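You operate a simulated robot arm through the tools that you are given. There is no shell and no other tool. Be economical: measure what you need, move in short steps, check, and stop when the job is done.

The job below is to be done with a simulated robot arm. You get a single attempt, and the scene is never put back.

## Task
Close the teal carrier's gap to 0.2 mm and put it in the green tray.
Fine: use the gap gauge; press its read key once.

It is judged by the outcome, as a careful person would: the job done as asked, and still so three seconds after it is handed in. It fails if anything else is knocked over, pushed out of place, dropped, spilled or broken.

## Robot
A 7-joint arm with a two-finger parallel gripper, fixed in place. Base frame: the origin is at the foot of the arm, x ahead of it, y to its left, z up; the work surface is at about z = 0. Units: mm, rad, N and s.
With the tool pointing down near the work surface it reaches from about 240 to 620 mm from the base axis. Its first joint turns from -1.152 to 1.152 rad. Payload 2.6 kg.
The TCP is the grasp point between the finger pads, 30 mm short of the fingertips. In the tool frame z runs along the fingers and y along their closing line. The gripper opens to 94 mm. The fingers are 28 mm wide and 10 mm thick; the gripper's body (50 by 96 mm) begins 55 mm behind the TCP.
Orientation is that of the tool frame in the base frame, as [roll, pitch, yaw] about the fixed x, y, z axes, in that order (R = Rz(yaw) Ry(pitch) Rx(roll)). With the fingers straight down and closing along the base's y, the tool's x points along the base's -x, its y along +y and its z along -z.

## Interface
- The arm moves only by the tool arm_command. Its argument "moves" is a list of rows, each a list of 7 numbers: the shift along the tool's x, y, z in mm, then the turn, a rotation vector about the tool's x, y, z in rad, then the gripper command, from -1 (fully open) to 1 (shut), values between in proportion. In form: [[tx, ty, tz, wx, wy, wz, fingers], ...]. A call has 1 to 8 rows; each row is the pose to reach, as a shift and turn from the pose commanded when the call began, along the tool's axes at that moment. A row lasts 0.2 s, in which the tool goes at most 50 mm and 0.15 rad; a call with a longer step from one row to the next is refused whole, and so is a gripper value outside its range. A pose out of reach is approached as far as the arm can. The call stops where the force on the tool passes 40 N (or 10 N more than at its start, if that is more) or the arm is blocked; 0.2 s more then pass. The fingers move at their own pace (about 72 mm/s each) and stop on an object; they squeeze with about 33 N. The grip force told is the motor's: it shows also when the fingers shut on nothing. Time passes only in rows, and 0.2 s behind the last, so rows that repeat a pose let the fingers close. The reply holds the time, the measured pose of the TCP, the force on the tool along the base axes, the opening and the grip force, in the units named above and with some noise.
- Cameras (640 x 400 px; columns grow to the right, rows downward): "scene" is fixed at [33.8, 431.3, 564.9]; the picture's right is [-0.78, -0.62, 0.00], its down [-0.34, 0.43, -0.83] and it looks along [0.52, -0.65, -0.55] (base axes); focal length 244 px, centre (320, 200). "wrist" rides on the gripper at [-37, 0, -58] in the tool frame; the picture's right is [0.00, -1.00, 0.00], its down [0.97, 0.00, -0.24] and it looks along [0.24, 0.00, 0.97] (tool axes); focal length 218 px, centre (320, 200). There is no depth. A picture from a camera that has moved, and an enlarged one, comes with that camera's place and axes in the base frame and with its lens.
- camera(camera): a new picture of that camera. No time passes.
- enlarge(camera, box): a new picture of the part [left, top, right, bottom] of that camera's present view, enlarged. No time passes.
- sign_off(): hands the job in; it is judged then, once.

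Go step by step. Nothing tells you positions but the pictures and the camera data: compare them with the known pose of the tool, close in by small moves and look again before you grip or let go. The budget is 120 turns and 76 pictures, counting those below and the enlarged ones. Unless the task says otherwise, let go and move clear before handing in, and close with one line.

The tools are called after ">>>" as a command line: name --pt "numbers of a row" for each row, then --argument value for the rest, lists and objects as JSON in quotes. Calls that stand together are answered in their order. arm_command: Moves the arm, as the interface text tells. Its arguments: {"type":"object","properties":{"moves":{"type":"array"}},"required":["moves"]} The other tools are called the same way: camera (camera) takes a picture; enlarge (camera, box) takes an enlarged picture of a part of a camera's view; sign_off () hands the job in.

At the start:

```text
time_s: 0.0
position: [318.7, 172.3, 417.7]
orientation: [-3.14, -0.001, -3.142]
force: [-0.3, -0.2, 0.5]
finger_gap: 93.9
finger_force: 0.1
```

scene: 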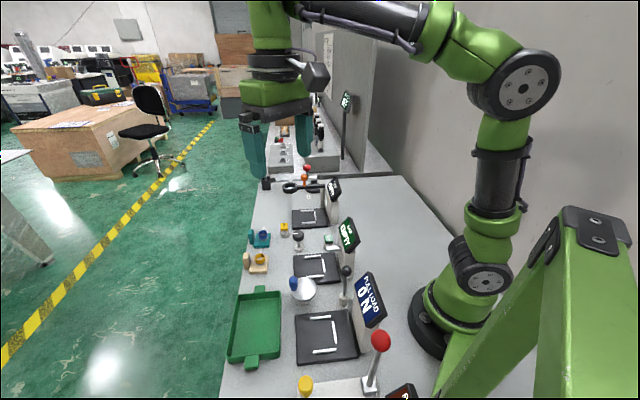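
wrist: 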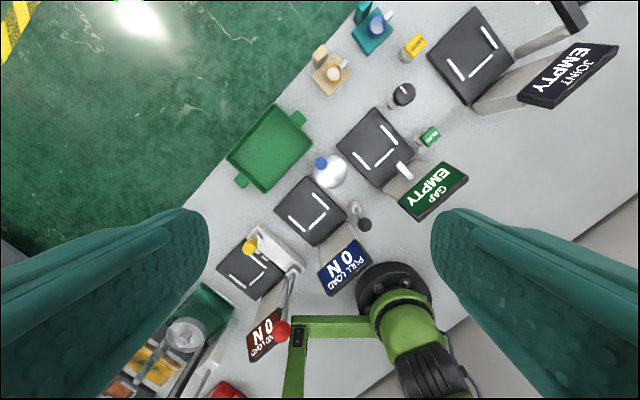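

The scene has several stations (JOINT, GAP, PULL LOAD, another LOAD), a green tray, and a teal and a tan carrier. I'll take closer looks at the carriers and the gap gauge.

>>> enlarge --camera "wrist" --box '[300, 0, 460, 100]'

>>> enlarge --camera "wrist" --box '[310, 70, 490, 230]'

>>> enlarge --camera "scene" --box '[230, 160, 390, 310]'

```text
4.00 times, centred on (380, 50) of wrist
camera zoom: at [353.7, 173.0, 474.1], right [0.0, -1.0, 0.0], down [-0.97, 0.0, 0.24], along [-0.24, 0.0, -0.97], focal length 873 px, centre (80, 800)
```

zoom: 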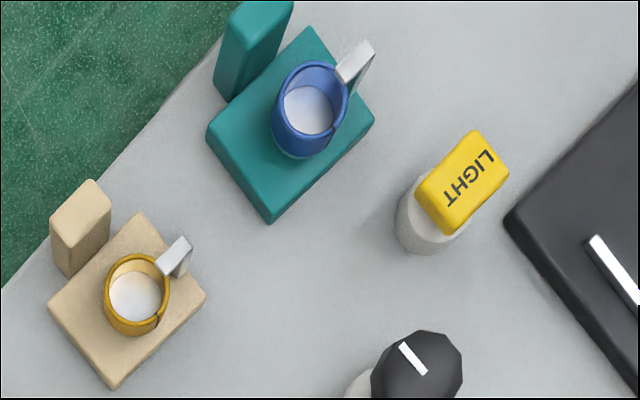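

```text
2.50 times, centred on (400, 150) of wrist
camera zoom: at [353.7, 173.0, 474.1], right [0.0, -1.0, 0.0], down [-0.97, 0.0, 0.24], along [-0.24, 0.0, -0.97], focal length 546 px, centre (120, 325)
```

zoom: 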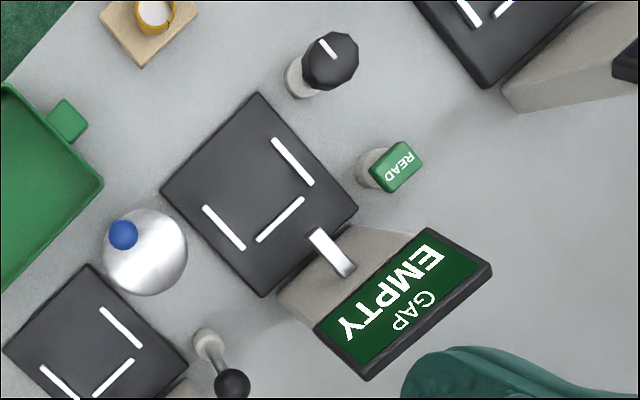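

```text
2.67 times, centred on (310, 235) of scene
camera zoom: at [33.8, 431.3, 564.9], right [-0.78, -0.62, 0.0], down [-0.34, 0.43, -0.83], along [0.52, -0.65, -0.55], focal length 651 px, centre (347, 107)
```

zoom: 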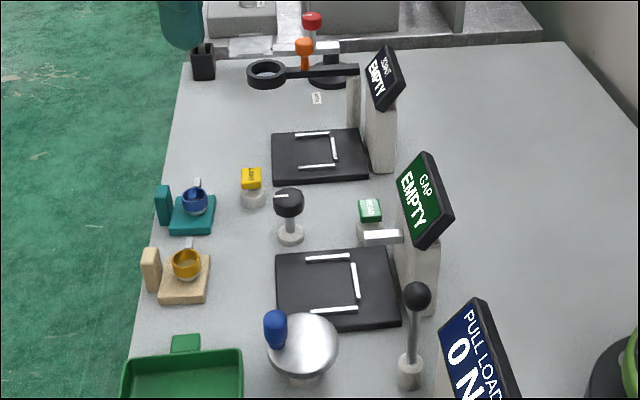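

The teal carrier is at about (548, 79), the GAP pad near (350, 59), its read key near (371, -46), and the knob near (445, 21). I'll move above the carrier for a close view.

>>> arm_command --pt "-29 -11 24 0 0 0 -1" --pt "-58 -23 48 0 0 0 -1" --pt "-87 -34 72 0 0 0 -1" --pt "-116 -46 96 0 0 0 -1" --pt "-145 -58 120 0 0 0 -1" --pt "-174 -69 145 0 0 0 -1" --pt "-203 -81 170 0 0 0 -1" --pt "-232 -93 195 0 0 0 -1"

>>> camera --camera "wrist"

```text
time_s: 1.8
position: [548.1, 81.4, 221.2]
orientation: [-3.141, 0.0, -3.139]
force: [-0.1, -0.6, 0.0]
finger_gap: 94.0
finger_force: 0.1
```

```text
70 pictures are left
camera wrist: at [585.4, 81.6, 279.1], right [0.0, -1.0, 0.0], down [-0.97, 0.0, 0.24], along [-0.24, 0.0, -0.97], focal length 218 px, centre (320, 200)
```

wrist: 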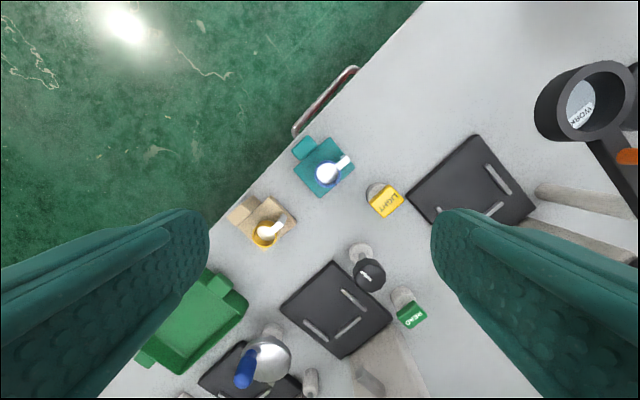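

>>> enlarge --camera "wrist" --box '[272, 125, 368, 205]'

>>> enlarge --camera "wrist" --box '[280, 230, 440, 380]'

>>> enlarge --camera "scene" --box '[240, 220, 304, 260]'

```text
5.00 times, centred on (320, 165) of wrist
camera zoom: at [585.4, 81.6, 279.1], right [0.0, -1.0, 0.0], down [-0.97, 0.0, 0.24], along [-0.24, 0.0, -0.97], focal length 1091 px, centre (320, 375)
```

zoom: 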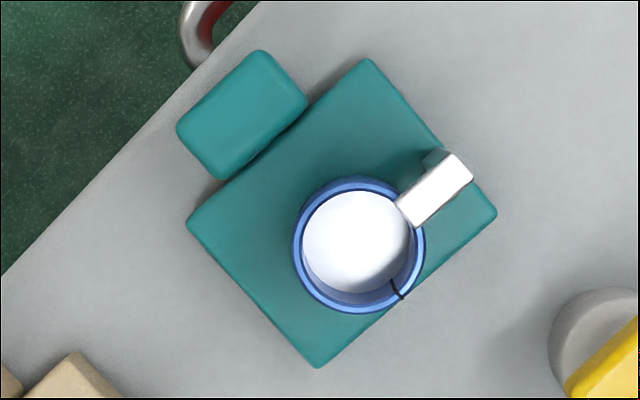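

```text
2.67 times, centred on (360, 305) of wrist
camera zoom: at [585.4, 81.6, 279.1], right [0.0, -1.0, 0.0], down [-0.97, 0.0, 0.24], along [-0.24, 0.0, -0.97], focal length 582 px, centre (213, -80)
```

zoom: 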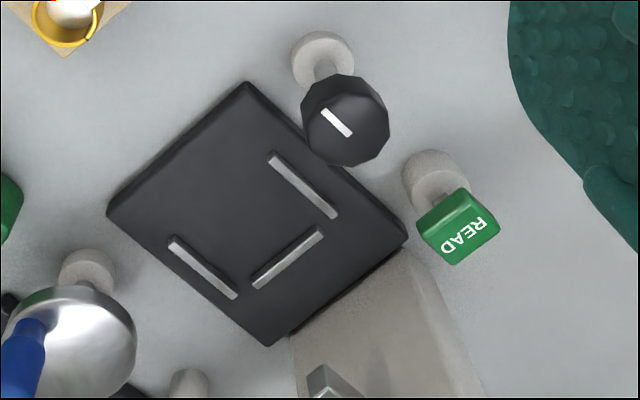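

```text
10.00 times, centred on (272, 240) of scene
camera zoom: at [33.7, 431.3, 564.9], right [-0.78, -0.62, 0.0], down [-0.34, 0.43, -0.83], along [0.52, -0.65, -0.55], focal length 2440 px, centre (800, -200)
```

zoom: 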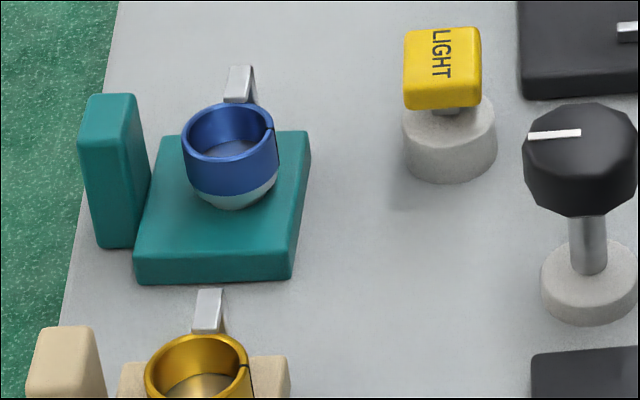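

The carrier is a plate about 58×48 mm with an upright handle, about 24×14 mm and 52 mm tall, at (583, 98). I'll turn the gripper to match its heading and go above the handle.

>>> arm_command --pt "-7 3 10 0 0 -0.144 -1" --pt "-14 6 20 0 0 -0.288 -1" --pt "-21 10 35 0 0 -0.432 -1" --pt "-28 13 50 0 0 -0.576 -1" --pt "-35 16.5 70 0 0 -0.72 -1" --pt "-35 16.5 90 0 0 -0.72 -1"

>>> camera --camera "wrist"

```text
time_s: 3.2
position: [583.9, 96.7, 130.9]
orientation: [3.141, 0.0, -2.418]
force: [-0.7, 0.0, 0.1]
finger_gap: 94.4
finger_force: 0.0
```

```text
66 pictures are left
camera wrist: at [611.3, 121.0, 189.1], right [0.66, -0.75, 0.0], down [-0.73, -0.64, 0.24], along [-0.18, -0.16, -0.97], focal length 218 px, centre (320, 200)
```

wrist: 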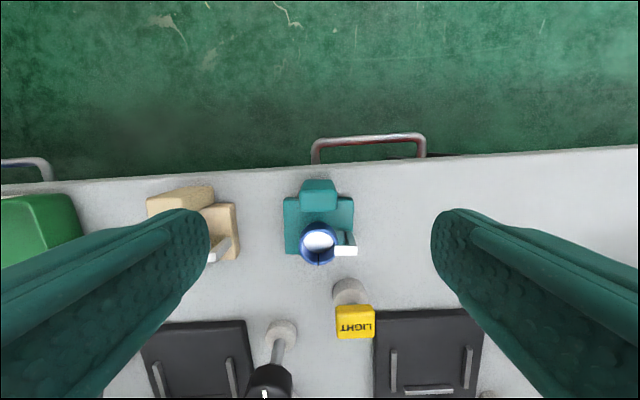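

>>> enlarge --camera "wrist" --box '[270, 170, 366, 270]'

```text
4.00 times, centred on (318, 220) of wrist
camera zoom: at [611.3, 121.0, 189.1], right [0.66, -0.75, 0.0], down [-0.73, -0.64, 0.24], along [-0.18, -0.16, -0.97], focal length 873 px, centre (328, 120)
```

zoom: 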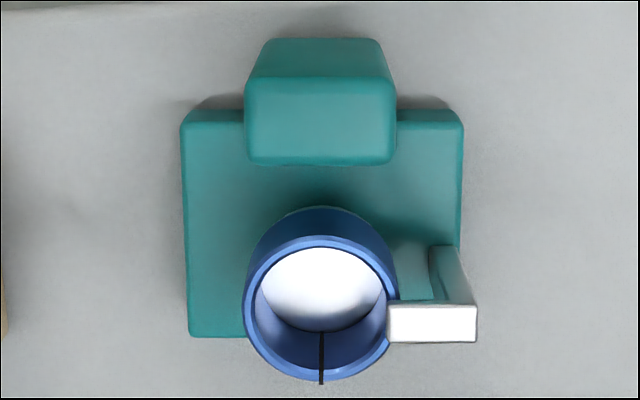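

The gripper is aligned with the handle to within about 3 mm. I'll correct that, narrow the fingers, descend and grip the handle.

>>> arm_command --pt "-3 1 0 0 0 0 -0.05" --pt "-3 1 20 0 0 0 -0.05" --pt "-3 1 45 0 0 0 -0.05" --pt "-3 1 65 0 0 0 -0.05" --pt "-3 1 83 0 0 0 -0.05"

>>> camera --camera "wrist"

>>> enlarge --camera "scene" --box '[230, 200, 326, 260]'

```text
time_s: 4.4
position: [586.7, 99.0, 48.6]
orientation: [-3.14, 0.0, -2.421]
force: [0.4, 0.2, -0.6]
finger_gap: 49.5
finger_force: 0.1
```

```text
64 pictures are left
camera wrist: at [612.9, 123.2, 105.8], right [0.66, -0.75, 0.0], down [-0.73, -0.64, 0.24], along [-0.18, -0.16, -0.97], focal length 218 px, centre (320, 200)
```

wrist: 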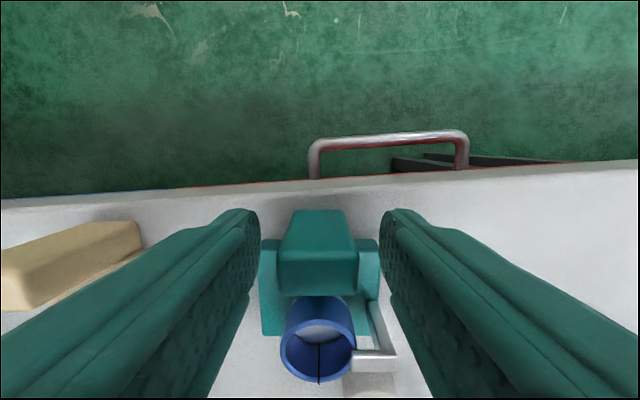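

```text
6.67 times, centred on (278, 230) of scene
camera zoom: at [33.8, 431.3, 564.9], right [-0.78, -0.62, 0.0], down [-0.34, 0.43, -0.83], along [0.52, -0.65, -0.55], focal length 1627 px, centre (600, 0)
```

zoom: 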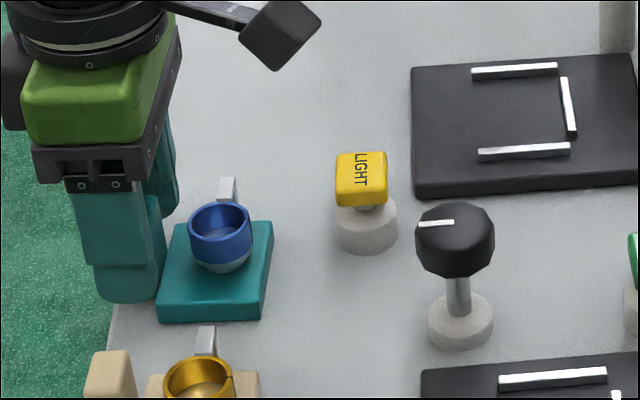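

>>> arm_command --pt "0 0 0 0 0 0 0.3" --pt "0 0 0 0 0 0 0.6" --pt "0 0 0 0 0 0 1" --pt "0 0 0 0 0 0 1" --pt "0 0 -5 0 0 0 1" --pt "0 0 -20 0 0 0 1"

>>> camera --camera "wrist"

>>> enlarge --camera "scene" --box '[230, 190, 326, 250]'

```text
time_s: 5.8
position: [585.9, 99.5, 69.0]
orientation: [3.14, 0.0, -2.421]
force: [-0.3, -0.2, -0.1]
finger_gap: 26.5
finger_force: 0.5
```

```text
62 pictures are left
camera wrist: at [612.9, 124.1, 126.5], right [0.66, -0.75, 0.0], down [-0.73, -0.64, 0.24], along [-0.18, -0.16, -0.97], focal length 218 px, centre (320, 200)
```

wrist: 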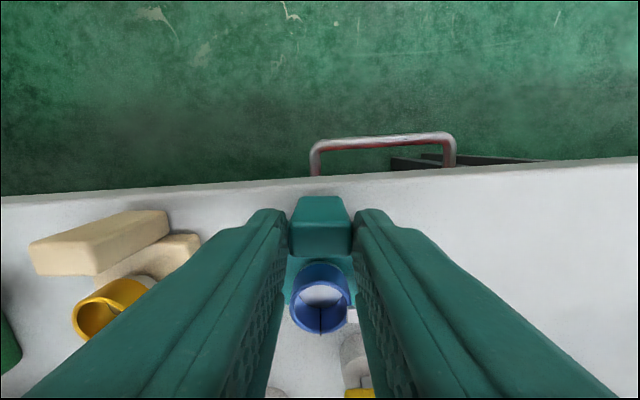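

```text
6.67 times, centred on (278, 220) of scene
camera zoom: at [33.8, 431.3, 564.9], right [-0.78, -0.62, 0.0], down [-0.34, 0.43, -0.83], along [0.52, -0.65, -0.55], focal length 1627 px, centre (600, 67)
```

zoom: 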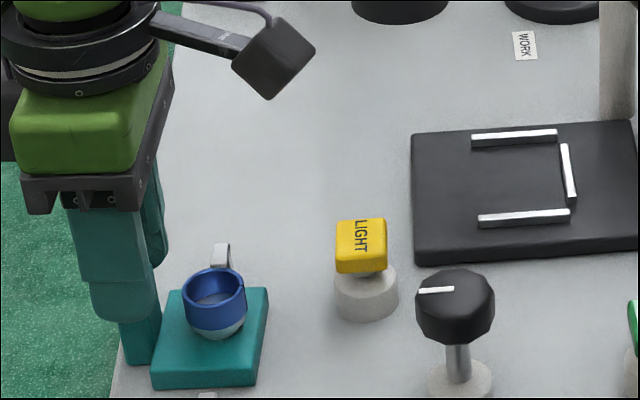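

The carrier didn't come up and the fingers read 26.5 mm with no grip force. I'll hold the shut command for a moment to see what they do.

>>> arm_command --pt "0 0 0 0 0 0 1"

```text
time_s: 6.2
position: [585.9, 98.5, 68.5]
orientation: [-3.14, 0.0, -2.422]
force: [0.2, -0.3, 2.8]
finger_gap: 25.3
finger_force: 33.2
```

The fingers lagged and have now gripped, but too high on the handle. I'll open, go back down and grip properly before lifting.

>>> arm_command --pt "0 0 0 0 0 0 0.2" --pt "0 0 0 0 0 0 0.2" --pt "0 0 0 0 0 0 0.2" --pt "0 0 10 0 0 0 0.2" --pt "0 0 20 0 0 0 0.2"

>>> arm_command --pt "0 0 0 0 0 0 1" --pt "0 0 0 0 0 0 1" --pt "0 0 0 0 0 0 1" --pt "0 0 0 0 0 0 1" --pt "0 0 0 0 0 0 1" --pt "0 0 0 0 0 0 1"

```text
time_s: 7.4
position: [585.2, 99.3, 48.5]
orientation: [-3.141, -0.001, -2.423]
force: [0.5, -0.4, 0.1]
finger_gap: 37.9
finger_force: 0.1
```

```text
time_s: 8.8
position: [586.0, 99.0, 49.8]
orientation: [-3.141, 0.001, -2.422]
force: [-0.9, 0.5, 0.6]
finger_gap: 25.6
finger_force: 32.7
```

Gripped at 33 N. Lifting and checking.

>>> arm_command --pt "0 0 -10 0 0 0 1" --pt "0 0 -40 0 0 0 1" --pt "0 0 -75 0 0 0 1" --pt "0 0 -110 0 0 0 1"

>>> camera --camera "wrist"

>>> camera --camera "scene"

```text
time_s: 9.8
position: [585.5, 97.5, 159.2]
orientation: [-3.141, 0.001, -2.421]
force: [0.1, -0.1, -1.4]
finger_gap: 25.5
finger_force: 33.0
```

```text
60 pictures are left
camera wrist: at [612.7, 123.0, 216.9], right [0.66, -0.75, 0.0], down [-0.73, -0.64, 0.24], along [-0.18, -0.16, -0.97], focal length 218 px, centre (320, 200)
```

wrist: 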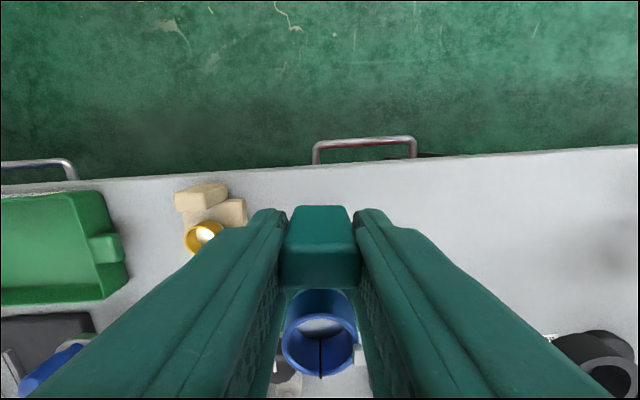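

```text
59 pictures are left
```

scene: 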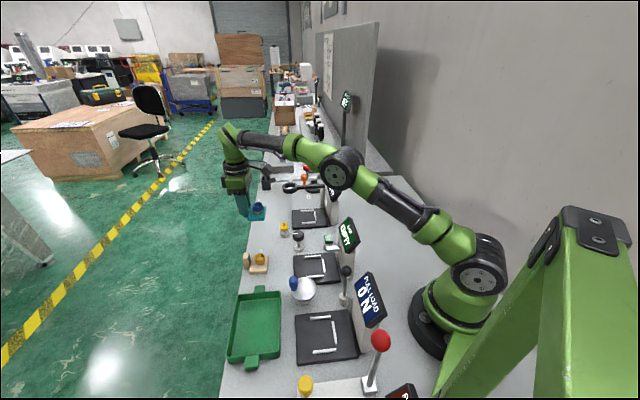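

The carrier is lifted. Next I'll carry it to hover over the GAP pad, whose U-shaped rails sit at 45° centred near (347, 60).

>>> arm_command --pt "28 22 0 0 0 -0.01 1" --pt "57 44 0 0 0 -0.02 1" --pt "85 65 0 0 0 -0.035 1" --pt "113 87 0 0 0 -0.05 1" --pt "142 109 0 0 0 -0.065 1" --pt "169.8 130.9 0 0 0 -0.065 1" --pt "169.8 130.9 30 0 0 -0.065 1"

>>> camera --camera "wrist"

>>> enlarge --camera "scene" --box '[250, 200, 380, 310]'

```text
time_s: 11.4
position: [371.8, 84.3, 131.1]
orientation: [3.141, 0.0, -2.356]
force: [0.3, 0.3, -1.6]
finger_gap: 25.8
finger_force: 33.1
```

```text
58 pictures are left
camera wrist: at [397.8, 110.4, 187.7], right [0.71, -0.71, 0.0], down [-0.69, -0.69, 0.24], along [-0.17, -0.17, -0.97], focal length 218 px, centre (320, 200)
```

wrist: 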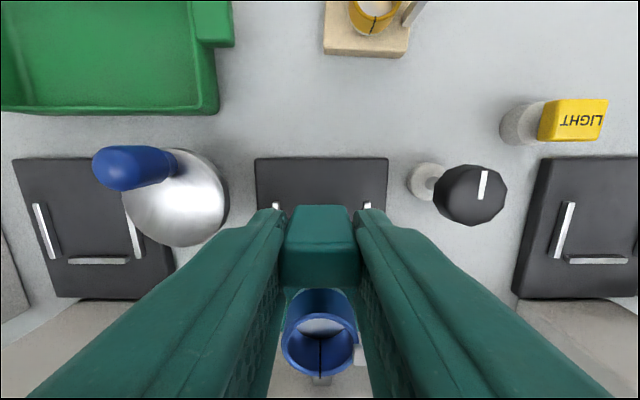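

```text
3.64 times, centred on (315, 255) of scene
camera zoom: at [33.8, 431.3, 564.9], right [-0.78, -0.62, 0.0], down [-0.34, 0.43, -0.83], along [0.52, -0.65, -0.55], focal length 887 px, centre (338, 0)
```

zoom: 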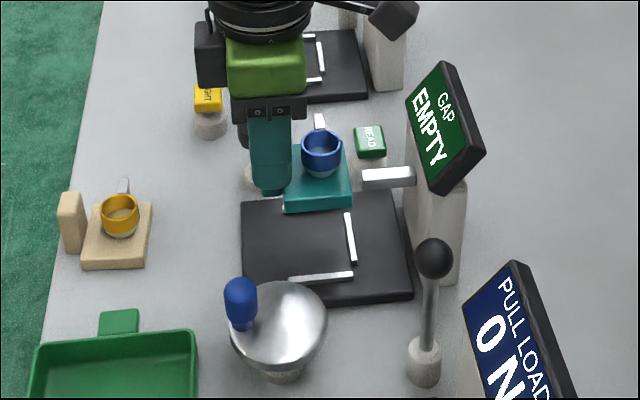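

The pad is square with the gripper and centred to about 1 mm. I'll lower most of the way and check clearance against the rails.

>>> arm_command --pt "-1 -1 20 0 0 0 1" --pt "-1 -1 40 0 0 0 1" --pt "-1 -1 55 0 0 0 1"

>>> enlarge --camera "wrist" --box '[220, 180, 420, 400]'

>>> enlarge --camera "scene" --box '[280, 225, 370, 295]'

```text
time_s: 12.2
position: [373.7, 84.9, 73.7]
orientation: [-3.141, -0.001, -2.357]
force: [-0.5, 1.0, -2.6]
finger_gap: 25.9
finger_force: 33.2
```

```text
1.82 times, centred on (320, 290) of wrist
camera zoom: at [398.6, 111.8, 131.2], right [0.71, -0.71, 0.0], down [-0.69, -0.69, 0.24], along [-0.17, -0.17, -0.97], focal length 397 px, centre (320, 36)
```

zoom: 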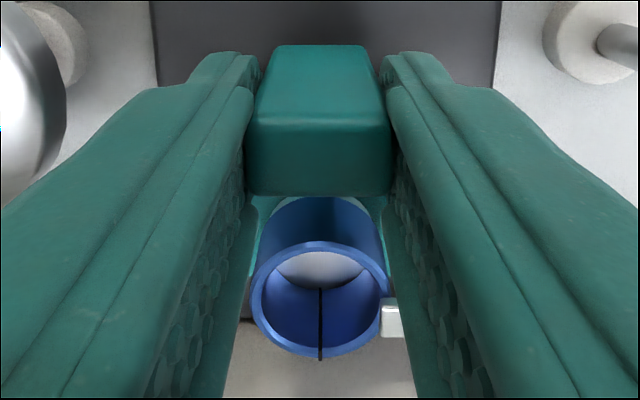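

```text
5.71 times, centred on (325, 260) of scene
camera zoom: at [33.8, 431.3, 564.9], right [-0.78, -0.62, 0.0], down [-0.34, 0.43, -0.83], along [0.52, -0.65, -0.55], focal length 1394 px, centre (291, -143)
```

zoom: 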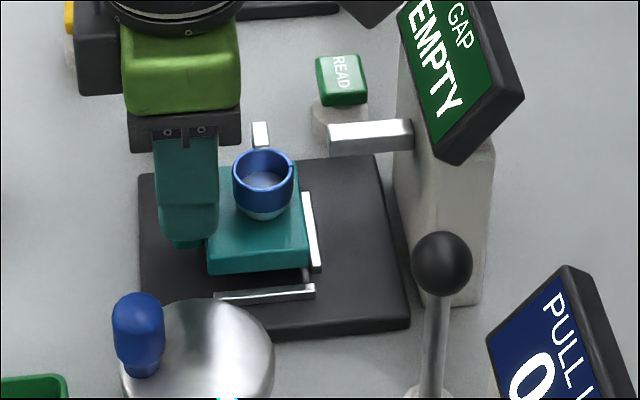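

The plate is only about 1.5 mm from the near side rail. I'll shift 3 mm away from it and look once more before setting down.

>>> arm_command --pt "-0.5 -3 0 0 0 0 1" --pt "-0.5 -3 7 0 0 0 1"

>>> enlarge --camera "scene" --box '[300, 240, 348, 285]'

```text
time_s: 12.8
position: [375.1, 83.1, 67.0]
orientation: [3.14, 0.001, -2.354]
force: [0.0, -0.5, -0.8]
finger_gap: 25.8
finger_force: 33.0
```

```text
8.89 times, centred on (324, 262) of scene
camera zoom: at [33.8, 431.3, 564.9], right [-0.78, -0.62, 0.0], down [-0.34, 0.43, -0.83], along [0.52, -0.65, -0.55], focal length 2169 px, centre (284, -356)
```

zoom: 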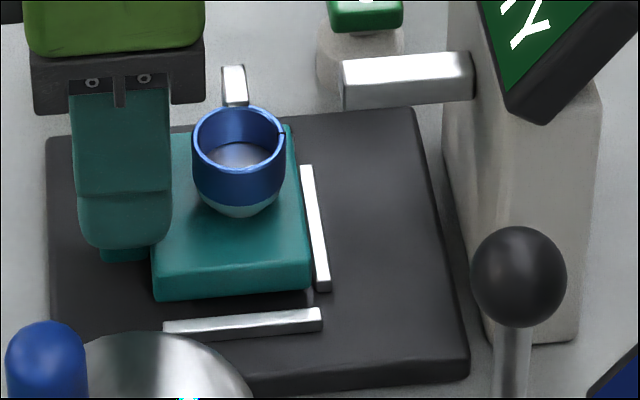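

Clearances look good on both sides. Lowering to contact in small steps.

>>> arm_command --pt "0 0 3 0 0 0 1" --pt "0 0 5 0 0 0 1" --pt "0 0 6 0 0 0 1" --pt "0 0 7 0 0 0 1"

>>> enlarge --camera "scene" --box '[300, 210, 364, 285]'

```text
time_s: 13.8
position: [374.6, 84.3, 59.7]
orientation: [3.141, 0.002, -2.355]
force: [-6.7, -0.3, 19.6]
finger_gap: 25.7
finger_force: 33.0
```

```text
5.33 times, centred on (332, 248) of scene
camera zoom: at [33.7, 431.3, 564.9], right [-0.78, -0.62, 0.0], down [-0.34, 0.43, -0.83], along [0.52, -0.65, -0.55], focal length 1301 px, centre (256, -53)
```

zoom: 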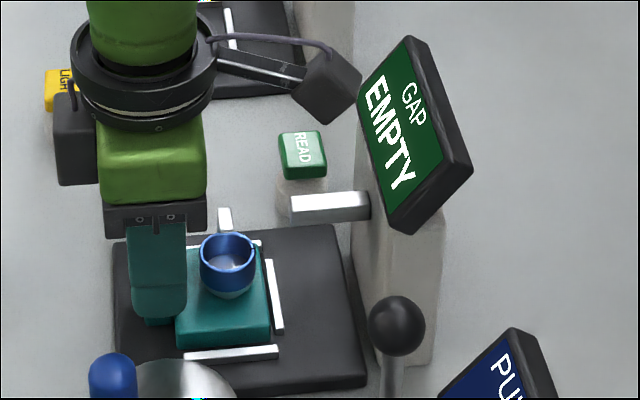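

The carrier is down on the pad. I'll release, rise and look at the display.

>>> arm_command --pt "0 0 -1 0 0 0 0.2" --pt "0 0 -1 0 0 0 0.2" --pt "0 0 -1 0 0 0 0.2" --pt "0 0 -30 0 0 0 0.2" --pt "0 0 -70 0 0 0 0.2" --pt "-30 0 -100 0 0 0 0.2"

>>> enlarge --camera "scene" --box '[270, 210, 364, 285]'

>>> camera --camera "wrist"

```text
time_s: 15.2
position: [395.0, 105.5, 161.7]
orientation: [-3.141, -0.001, -2.354]
force: [-0.4, -0.2, 0.0]
finger_gap: 37.4
finger_force: 0.0
```

```text
5.33 times, centred on (317, 248) of scene
camera zoom: at [33.8, 431.3, 564.9], right [-0.78, -0.62, 0.0], down [-0.34, 0.43, -0.83], along [0.52, -0.65, -0.55], focal length 1301 px, centre (336, -53)
```

zoom: 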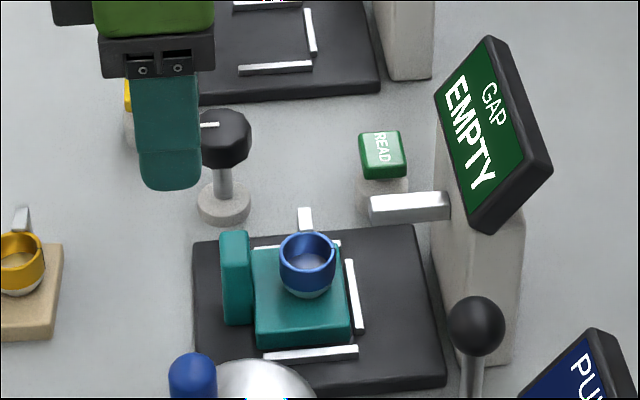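

```text
51 pictures are left
camera wrist: at [420.7, 131.3, 218.1], right [0.71, -0.71, 0.0], down [-0.69, -0.69, 0.24], along [-0.17, -0.17, -0.97], focal length 218 px, centre (320, 200)
```

wrist: 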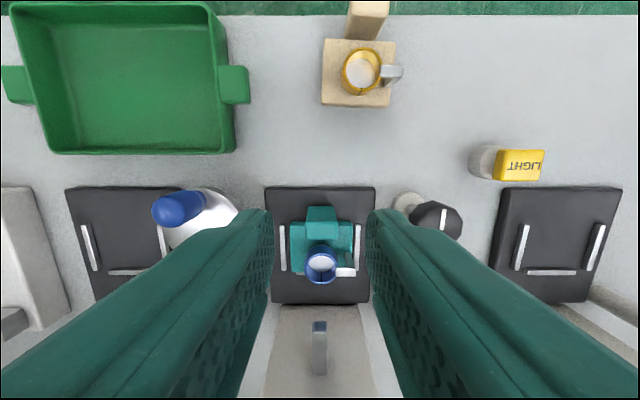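

The display still says EMPTY. I'll check how the carrier sits between the rails.

>>> enlarge --camera "wrist" --box '[260, 180, 380, 310]'

>>> enlarge --camera "scene" --box '[296, 238, 352, 288]'

```text
3.08 times, centred on (320, 245) of wrist
camera zoom: at [420.7, 131.3, 218.1], right [0.71, -0.71, 0.0], down [-0.69, -0.69, 0.24], along [-0.17, -0.17, -0.97], focal length 672 px, centre (320, 62)
```

zoom: 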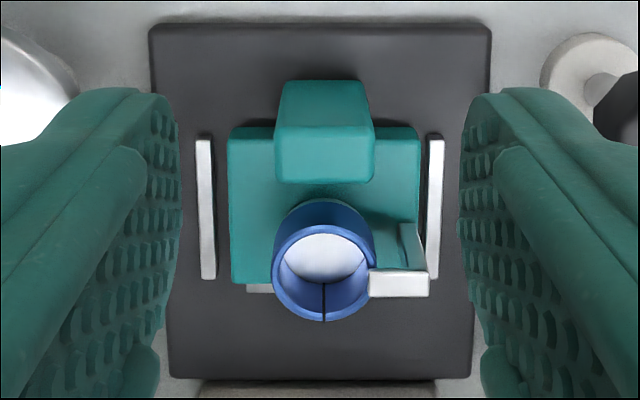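

```text
8.00 times, centred on (324, 263) of scene
camera zoom: at [33.8, 431.3, 564.9], right [-0.78, -0.62, 0.0], down [-0.34, 0.43, -0.83], along [0.52, -0.65, -0.55], focal length 1952 px, centre (288, -304)
```

zoom: 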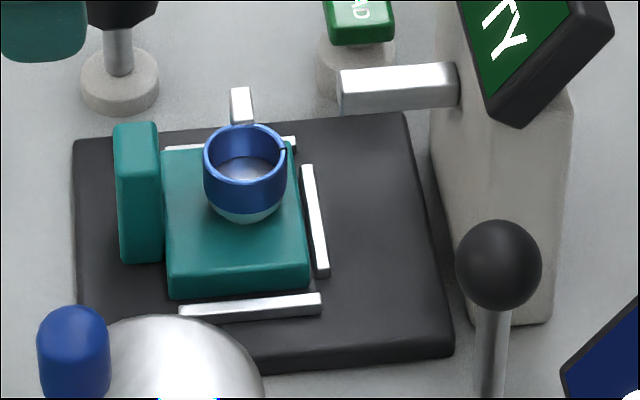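

The carrier sits well between the rails, so the display may only update on READ. Before pressing anything, I'll rise and look at the knobs, crank and levers to learn what does the closing.

>>> arm_command --pt "-20 0 -45 0 0 0 -1" --pt "-40 10 -90 0 0 0 -1" --pt "-60 30 -130 0 0 0 -1"

>>> camera --camera "wrist"

>>> enlarge --camera "scene" --box '[260, 250, 420, 400]'

>>> enlarge --camera "scene" --box '[250, 160, 350, 260]'

```text
refused: row 2 steps farther than a row can; nothing moved
```

```text
48 pictures are left
camera wrist: at [420.7, 131.3, 218.1], right [0.71, -0.71, 0.0], down [-0.69, -0.69, 0.24], along [-0.17, -0.17, -0.97], focal length 218 px, centre (320, 200)
```

wrist: 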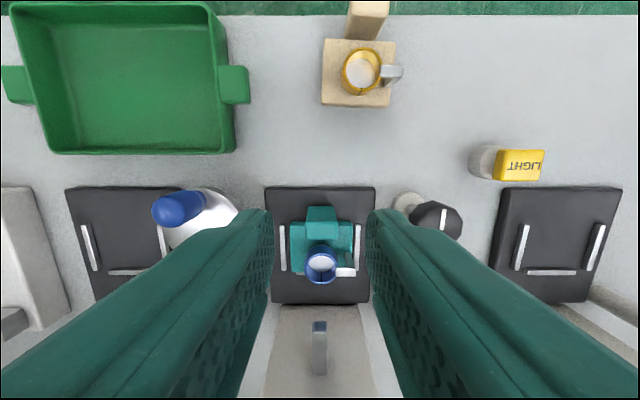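

```text
2.67 times, centred on (340, 325) of scene
camera zoom: at [33.8, 431.3, 564.9], right [-0.78, -0.62, 0.0], down [-0.34, 0.43, -0.83], along [0.52, -0.65, -0.55], focal length 651 px, centre (267, -133)
```

zoom: 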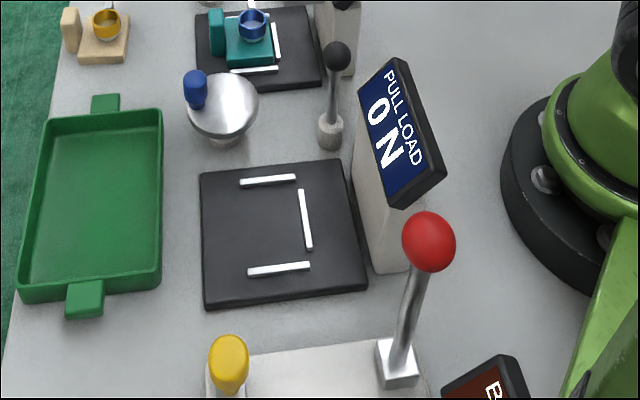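

```text
4.00 times, centred on (300, 210) of scene
camera zoom: at [33.8, 431.3, 564.9], right [-0.78, -0.62, 0.0], down [-0.34, 0.43, -0.83], along [0.52, -0.65, -0.55], focal length 976 px, centre (400, 160)
```

zoom: 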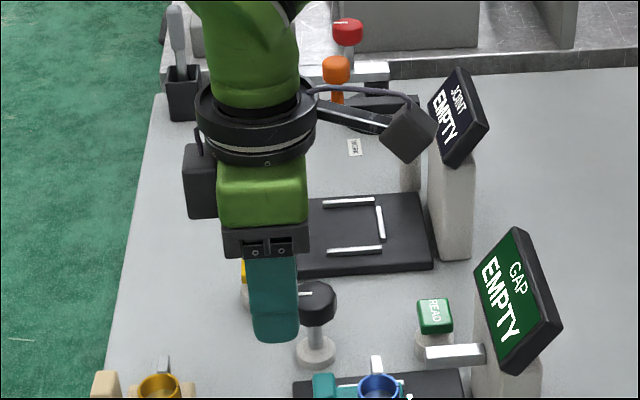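

Each station's own controls sit on its right: the black knob and READ go with GAP, and the crank and black lever go with PULL LOAD. The carrier may need to sit against the rear stop, so I'll regrip and nudge it gently back.

>>> arm_command --pt "30 0 30 0 0 0 0.2" --pt "30 0 60 0 0 0 0.2" --pt "30 0 85 0 0 0 0.2" --pt "30 0 98 0 0 0 0.2" --pt "30 0 98 0 0 0 1" --pt "30 0 98 0 0 0 1" --pt "30 0 98 0 0 0 1" --pt "30 0 98 0 0 0 1"

>>> arm_command --pt "0.7 0 0 0 0 0 1" --pt "1.4 0 0 0 0 0 1" --pt "2.1 0 0 0 0 0 1" --pt "2.8 0 0 0 0 0 1"

>>> enlarge --camera "scene" --box '[290, 210, 364, 285]'

```text
time_s: 17.0
position: [375.1, 84.4, 61.5]
orientation: [3.142, -0.002, -2.357]
force: [0.9, 0.3, -0.7]
finger_gap: 25.8
finger_force: 33.3
```

```text
time_s: 18.0
position: [374.3, 83.0, 62.7]
orientation: [-3.139, 0.005, -2.354]
force: [7.4, 4.7, 2.8]
finger_gap: 25.7
finger_force: 32.8
```

```text
5.33 times, centred on (327, 248) of scene
camera zoom: at [33.8, 431.3, 564.9], right [-0.78, -0.62, 0.0], down [-0.34, 0.43, -0.83], along [0.52, -0.65, -0.55], focal length 1301 px, centre (283, -53)
```

zoom: 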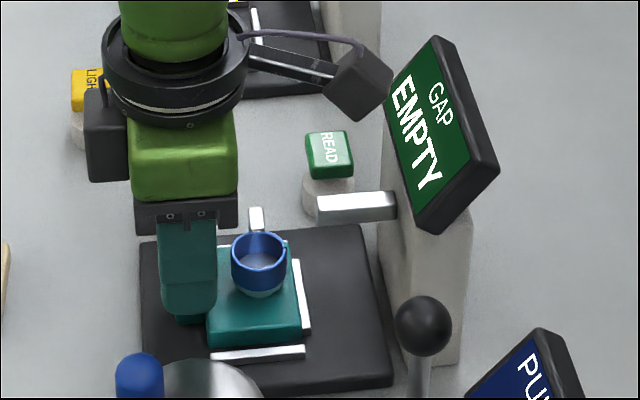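

The plate is against the rear stop. I'll release, rise and look again.

>>> arm_command --pt "-1.5 0 0 0 0 0 1" --pt "-1.5 0 0 0 0 0 0.2" --pt "-1.5 0 0 0 0 0 0.2" --pt "-1.5 0 0 0 0 0 0.2" --pt "-1.5 0 -40 0 0 0 0.2" --pt "-1.5 0 -80 0 0 0 0.2" --pt "-20 0 -120 0 0 0 0.2"

>>> enlarge --camera "scene" --box '[290, 210, 364, 285]'

>>> enlarge --camera "wrist" --box '[260, 180, 460, 310]'

```text
time_s: 19.6
position: [386.5, 93.4, 183.3]
orientation: [-3.141, 0.0, -2.356]
force: [0.8, 0.4, 0.2]
finger_gap: 37.5
finger_force: 0.0
```

```text
5.33 times, centred on (327, 248) of scene
camera zoom: at [33.8, 431.3, 564.9], right [-0.78, -0.62, 0.0], down [-0.34, 0.43, -0.83], along [0.52, -0.65, -0.55], focal length 1301 px, centre (283, -53)
```

zoom: 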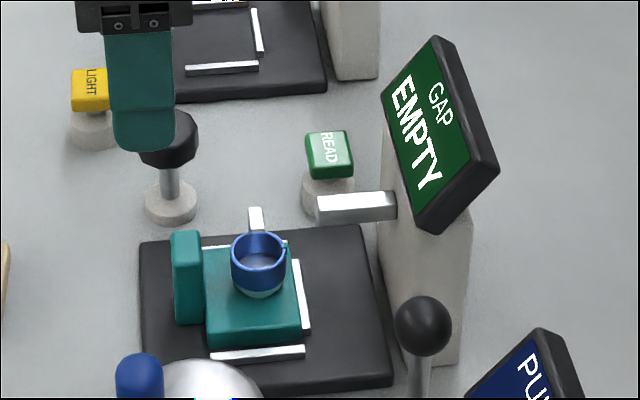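

```text
3.08 times, centred on (360, 245) of wrist
camera zoom: at [411.8, 120.5, 240.0], right [0.71, -0.71, 0.0], down [-0.69, -0.69, 0.24], along [-0.17, -0.17, -0.97], focal length 672 px, centre (197, 62)
```

zoom: 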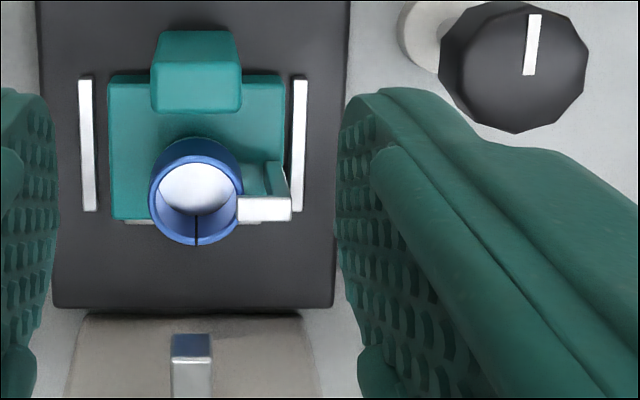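

The display still says EMPTY with the carrier against its stop, so I take it that it needs READ or the knob. The black knob is near (438, 31) with its top at about z=75. I'll go above it for a precise look.

>>> arm_command --pt "4 -40 0 0 0 0 -0.4" --pt "7.7 -80.5 0 0 0 0 -0.4" --pt "7.7 -80.5 20 0 0 0 -0.4"

>>> camera --camera "wrist"

```text
time_s: 20.4
position: [437.4, 33.7, 162.9]
orientation: [-3.14, 0.0, -2.358]
force: [-0.2, -0.1, 0.3]
finger_gap: 65.7
finger_force: 0.0
```

```text
42 pictures are left
camera wrist: at [464.0, 59.6, 220.0], right [0.71, -0.71, 0.0], down [-0.69, -0.69, 0.24], along [-0.17, -0.17, -0.97], focal length 218 px, centre (320, 200)
```

wrist: 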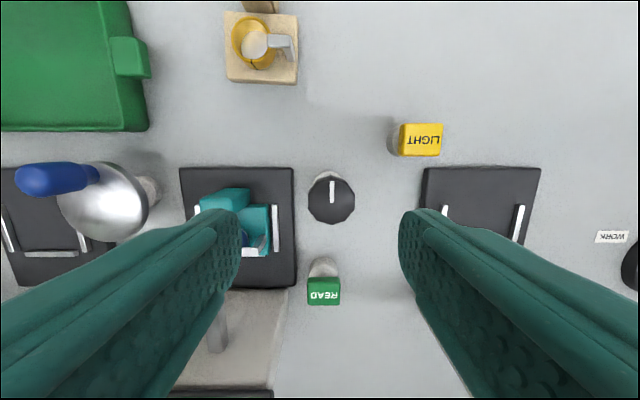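

The knob axis is about 7.7 mm to the right of the tool. Lowering around it.

>>> arm_command --pt "0 -7.7 20 0 0 0 -0.4" --pt "0 -7.7 45 0 0 0 -0.3" --pt "0 -7.7 65 0 0 0 -0.2" --pt "0 -7.7 83 0 0 0 -0.15"

>>> camera --camera "wrist"

>>> enlarge --camera "scene" --box '[270, 200, 364, 285]'

```text
time_s: 21.4
position: [445.0, 28.2, 78.5]
orientation: [-3.141, 0.0, -2.357]
force: [-0.7, -0.5, 0.5]
finger_gap: 54.1
finger_force: 0.0
```

```text
41 pictures are left
camera wrist: at [469.7, 54.0, 136.0], right [0.71, -0.71, 0.0], down [-0.69, -0.69, 0.24], along [-0.17, -0.17, -0.97], focal length 218 px, centre (320, 200)
```

wrist: 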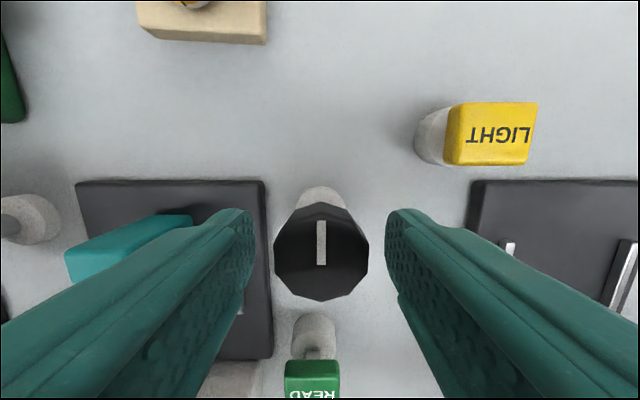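

```text
4.71 times, centred on (317, 242) of scene
camera zoom: at [33.8, 431.3, 564.9], right [-0.78, -0.62, 0.0], down [-0.34, 0.43, -0.83], along [0.52, -0.65, -0.55], focal length 1148 px, centre (334, 0)
```

zoom: 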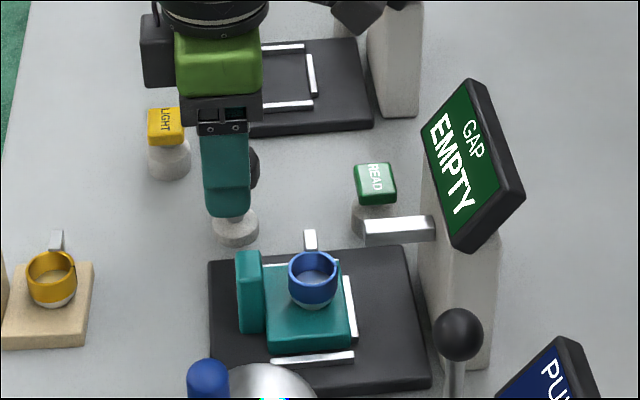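

The knob is centred between the fingers, with its cap at about z 42–62. I'll go 12 mm lower and grip it.

>>> arm_command --pt "0 0 6 0 0 0 -0.15" --pt "0 0 12 0 0 0 -0.15" --pt "0 0 12 0 0 0 0.1" --pt "0 0 12 0 0 0 1" --pt "0 0 12 0 0 0 1" --pt "0 0 12 0 0 0 1" --pt "0 0 12 0 0 0 1"

>>> enlarge --camera "wrist" --box '[220, 150, 420, 310]'

```text
time_s: 23.0
position: [445.0, 27.7, 66.3]
orientation: [3.141, 0.001, -2.356]
force: [2.3, -1.4, -3.6]
finger_gap: 37.6
finger_force: 44.7
```

```text
2.50 times, centred on (320, 230) of wrist
camera zoom: at [470.5, 54.2, 123.4], right [0.71, -0.71, 0.0], down [-0.69, -0.69, 0.24], along [-0.17, -0.17, -0.97], focal length 546 px, centre (320, 125)
```

zoom: 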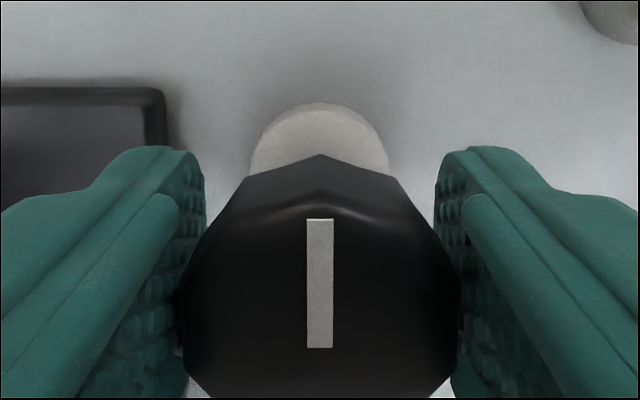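

The knob is held. I'll give it a small clockwise turn of 0.2 rad and watch the display and the ring.

>>> arm_command --pt "0 0 0 0 0 0.1 1" --pt "0 0 0 0 0 0.2 1" --pt "0 0 0 0 0 0.2 1"

>>> enlarge --camera "scene" --box '[280, 210, 364, 285]'

>>> enlarge --camera "wrist" --box '[220, 150, 420, 310]'

```text
time_s: 23.8
position: [444.4, 27.7, 67.4]
orientation: [-3.14, 0.002, -2.557]
force: [11.9, -4.3, -11.8]
finger_gap: 37.5
finger_force: 44.8
```

```text
5.33 times, centred on (322, 248) of scene
camera zoom: at [33.9, 431.3, 564.9], right [-0.78, -0.62, 0.0], down [-0.34, 0.43, -0.83], along [0.52, -0.65, -0.55], focal length 1301 px, centre (309, -53)
```

zoom: 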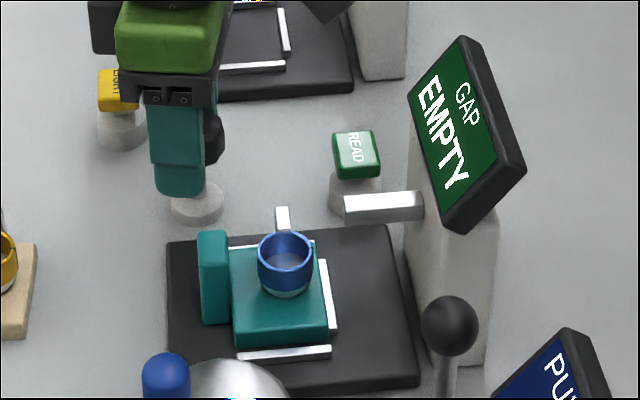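

```text
2.50 times, centred on (320, 230) of wrist
camera zoom: at [475.5, 47.7, 123.5], right [0.55, -0.83, 0.0], down [-0.81, -0.54, 0.24], along [-0.2, -0.13, -0.97], focal length 546 px, centre (320, 125)
```

zoom: 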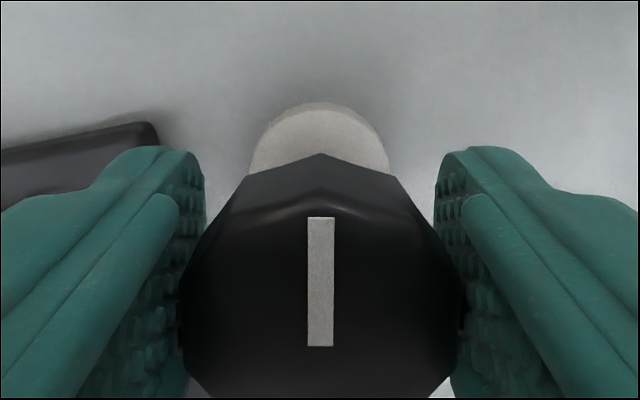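

The knob turns but the display doesn't change. The zoom shows real detail, so I'll try to see the ring's gap directly from the scene camera.

>>> enlarge --camera "scene" --box '[309, 250, 325, 260]'

```text
16.00 times, centred on (317, 255) of scene
camera zoom: at [33.9, 431.3, 564.9], right [-0.78, -0.62, 0.0], down [-0.34, 0.43, -0.83], along [0.52, -0.65, -0.55], focal length 3904 px, centre (368, -680)
```

zoom: 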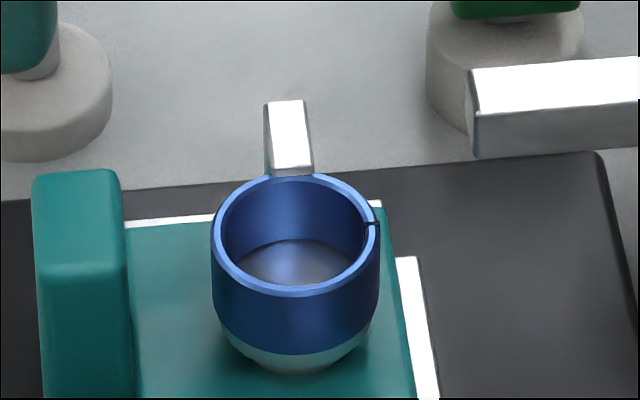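

>>> arm_command --pt "0 0 0 0 0 0.0 -0.15" --pt "0 0 0 0 0 0.0 -0.15" --pt "0 0 0 0 0 0.0 -0.15" --pt "0 0 -40 0 0 0.0 -0.15" --pt "0 0 -80 0 0 -0.1 -0.15" --pt "4 20 -115 0 0 -0.2 -0.5" --pt "8 60 -115 0 0 -0.2 -0.5" --pt "12 87 -115 0 0 -0.2 -0.5"

>>> camera --camera "wrist"

```text
time_s: 25.6
position: [386.6, 95.5, 180.8]
orientation: [-3.141, 0.0, -2.355]
force: [0.1, 0.2, 0.0]
finger_gap: 70.6
finger_force: 0.1
```

```text
35 pictures are left
camera wrist: at [412.6, 121.5, 237.8], right [0.71, -0.71, 0.0], down [-0.69, -0.69, 0.24], along [-0.17, -0.17, -0.97], focal length 218 px, centre (320, 200)
```

wrist: 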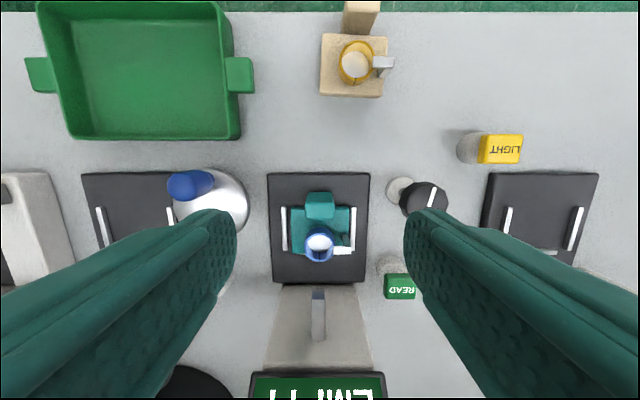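

>>> enlarge --camera "wrist" --box '[300, 235, 340, 270]'

```text
11.43 times, centred on (320, 252) of wrist
camera zoom: at [412.6, 121.5, 237.8], right [0.71, -0.71, 0.0], down [-0.69, -0.69, 0.24], along [-0.17, -0.17, -0.97], focal length 2494 px, centre (320, -400)
```

zoom: 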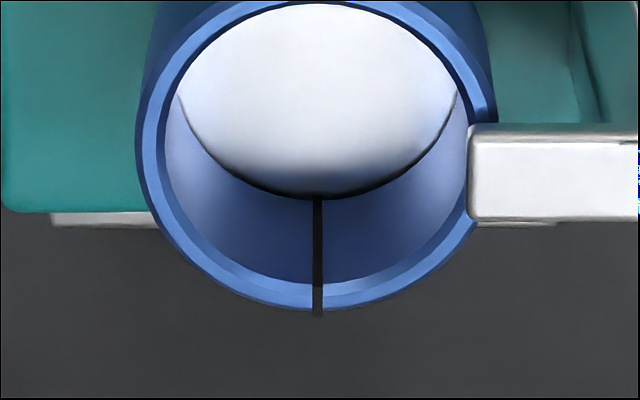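

The gap is visible at about 0.7 mm, and the knob has stayed at its new angle. I'll regrip the knob and turn it 0.2 rad more to learn the ratio.

>>> arm_command --pt "2 -40 0 0 0 0.07 -0.15" --pt "6.8 -89 0 0 0 0.14 -0.15" --pt "6.8 -89 30 0 0 0.2 -0.15" --pt "6.8 -89 70 0 0 0.2 -0.15" --pt "6.8 -89 100 0 0 0.2 -0.15" --pt "6.8 -89 114 0 0 0.2 -0.15"

>>> arm_command --pt "0 0 0 0 0 0 1" --pt "0 0 0 0 0 0 1" --pt "0 0 0 0 0 0 1" --pt "0 0 0 0 0 0 1" --pt "0 0 0 0 0 0 1" --pt "0 0 0 0 0 0.1 1" --pt "0 0 0 0 0 0.2 1" --pt "0 0 0 0 0 0.2 1"

>>> arm_command --pt "0 0 0 0 0 0 -0.15" --pt "0 0 0 0 0 0 -0.15" --pt "0 0 0 0 0 0 -0.15" --pt "0 0 -40 0 0 -0.1 -0.15" --pt "0 0 -80 0 0 -0.2 -0.15" --pt "0 0 -114 0 0 -0.3 -0.5" --pt "0 0 -114 0 0 -0.4 -0.5"

```text
time_s: 27.0
position: [443.9, 26.8, 66.0]
orientation: [3.14, 0.001, -2.556]
force: [-0.4, 0.0, 0.4]
finger_gap: 54.0
finger_force: 0.0
```

```text
time_s: 28.8
position: [443.5, 26.2, 66.1]
orientation: [3.141, -0.004, -2.758]
force: [3.9, -5.9, -20.1]
finger_gap: 35.8
finger_force: 45.0
```

```text
time_s: 30.4
position: [444.0, 26.2, 183.8]
orientation: [3.141, -0.001, -2.355]
force: [0.1, 0.5, 0.0]
finger_gap: 70.6
finger_force: 0.0
```

>>> arm_command --pt "-3 45 0 0 0 0 -0.5" --pt "-6.8 89 0 0 0 0 -0.5"

>>> enlarge --camera "wrist" --box '[300, 235, 340, 270]'

>>> enlarge --camera "wrist" --box '[370, 165, 480, 235]'

```text
time_s: 31.0
position: [386.9, 95.4, 183.7]
orientation: [3.14, 0.001, -2.356]
force: [0.4, 0.4, -0.3]
finger_gap: 70.7
finger_force: 0.0
```

```text
11.43 times, centred on (320, 252) of wrist
camera zoom: at [412.5, 123.0, 240.2], right [0.71, -0.71, 0.0], down [-0.69, -0.69, 0.24], along [-0.17, -0.17, -0.97], focal length 2494 px, centre (320, -400)
```

zoom: 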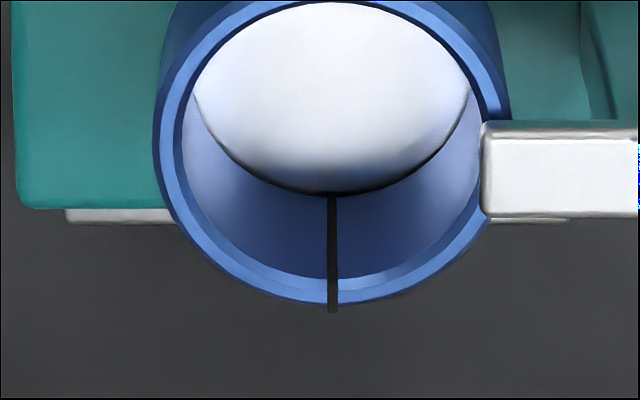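

```text
5.71 times, centred on (425, 200) of wrist
camera zoom: at [412.5, 123.0, 240.2], right [0.71, -0.71, 0.0], down [-0.69, -0.69, 0.24], along [-0.17, -0.17, -0.97], focal length 1247 px, centre (-280, 200)
```

zoom: 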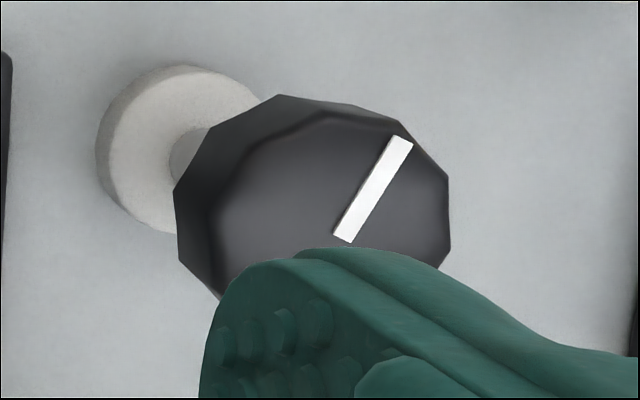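

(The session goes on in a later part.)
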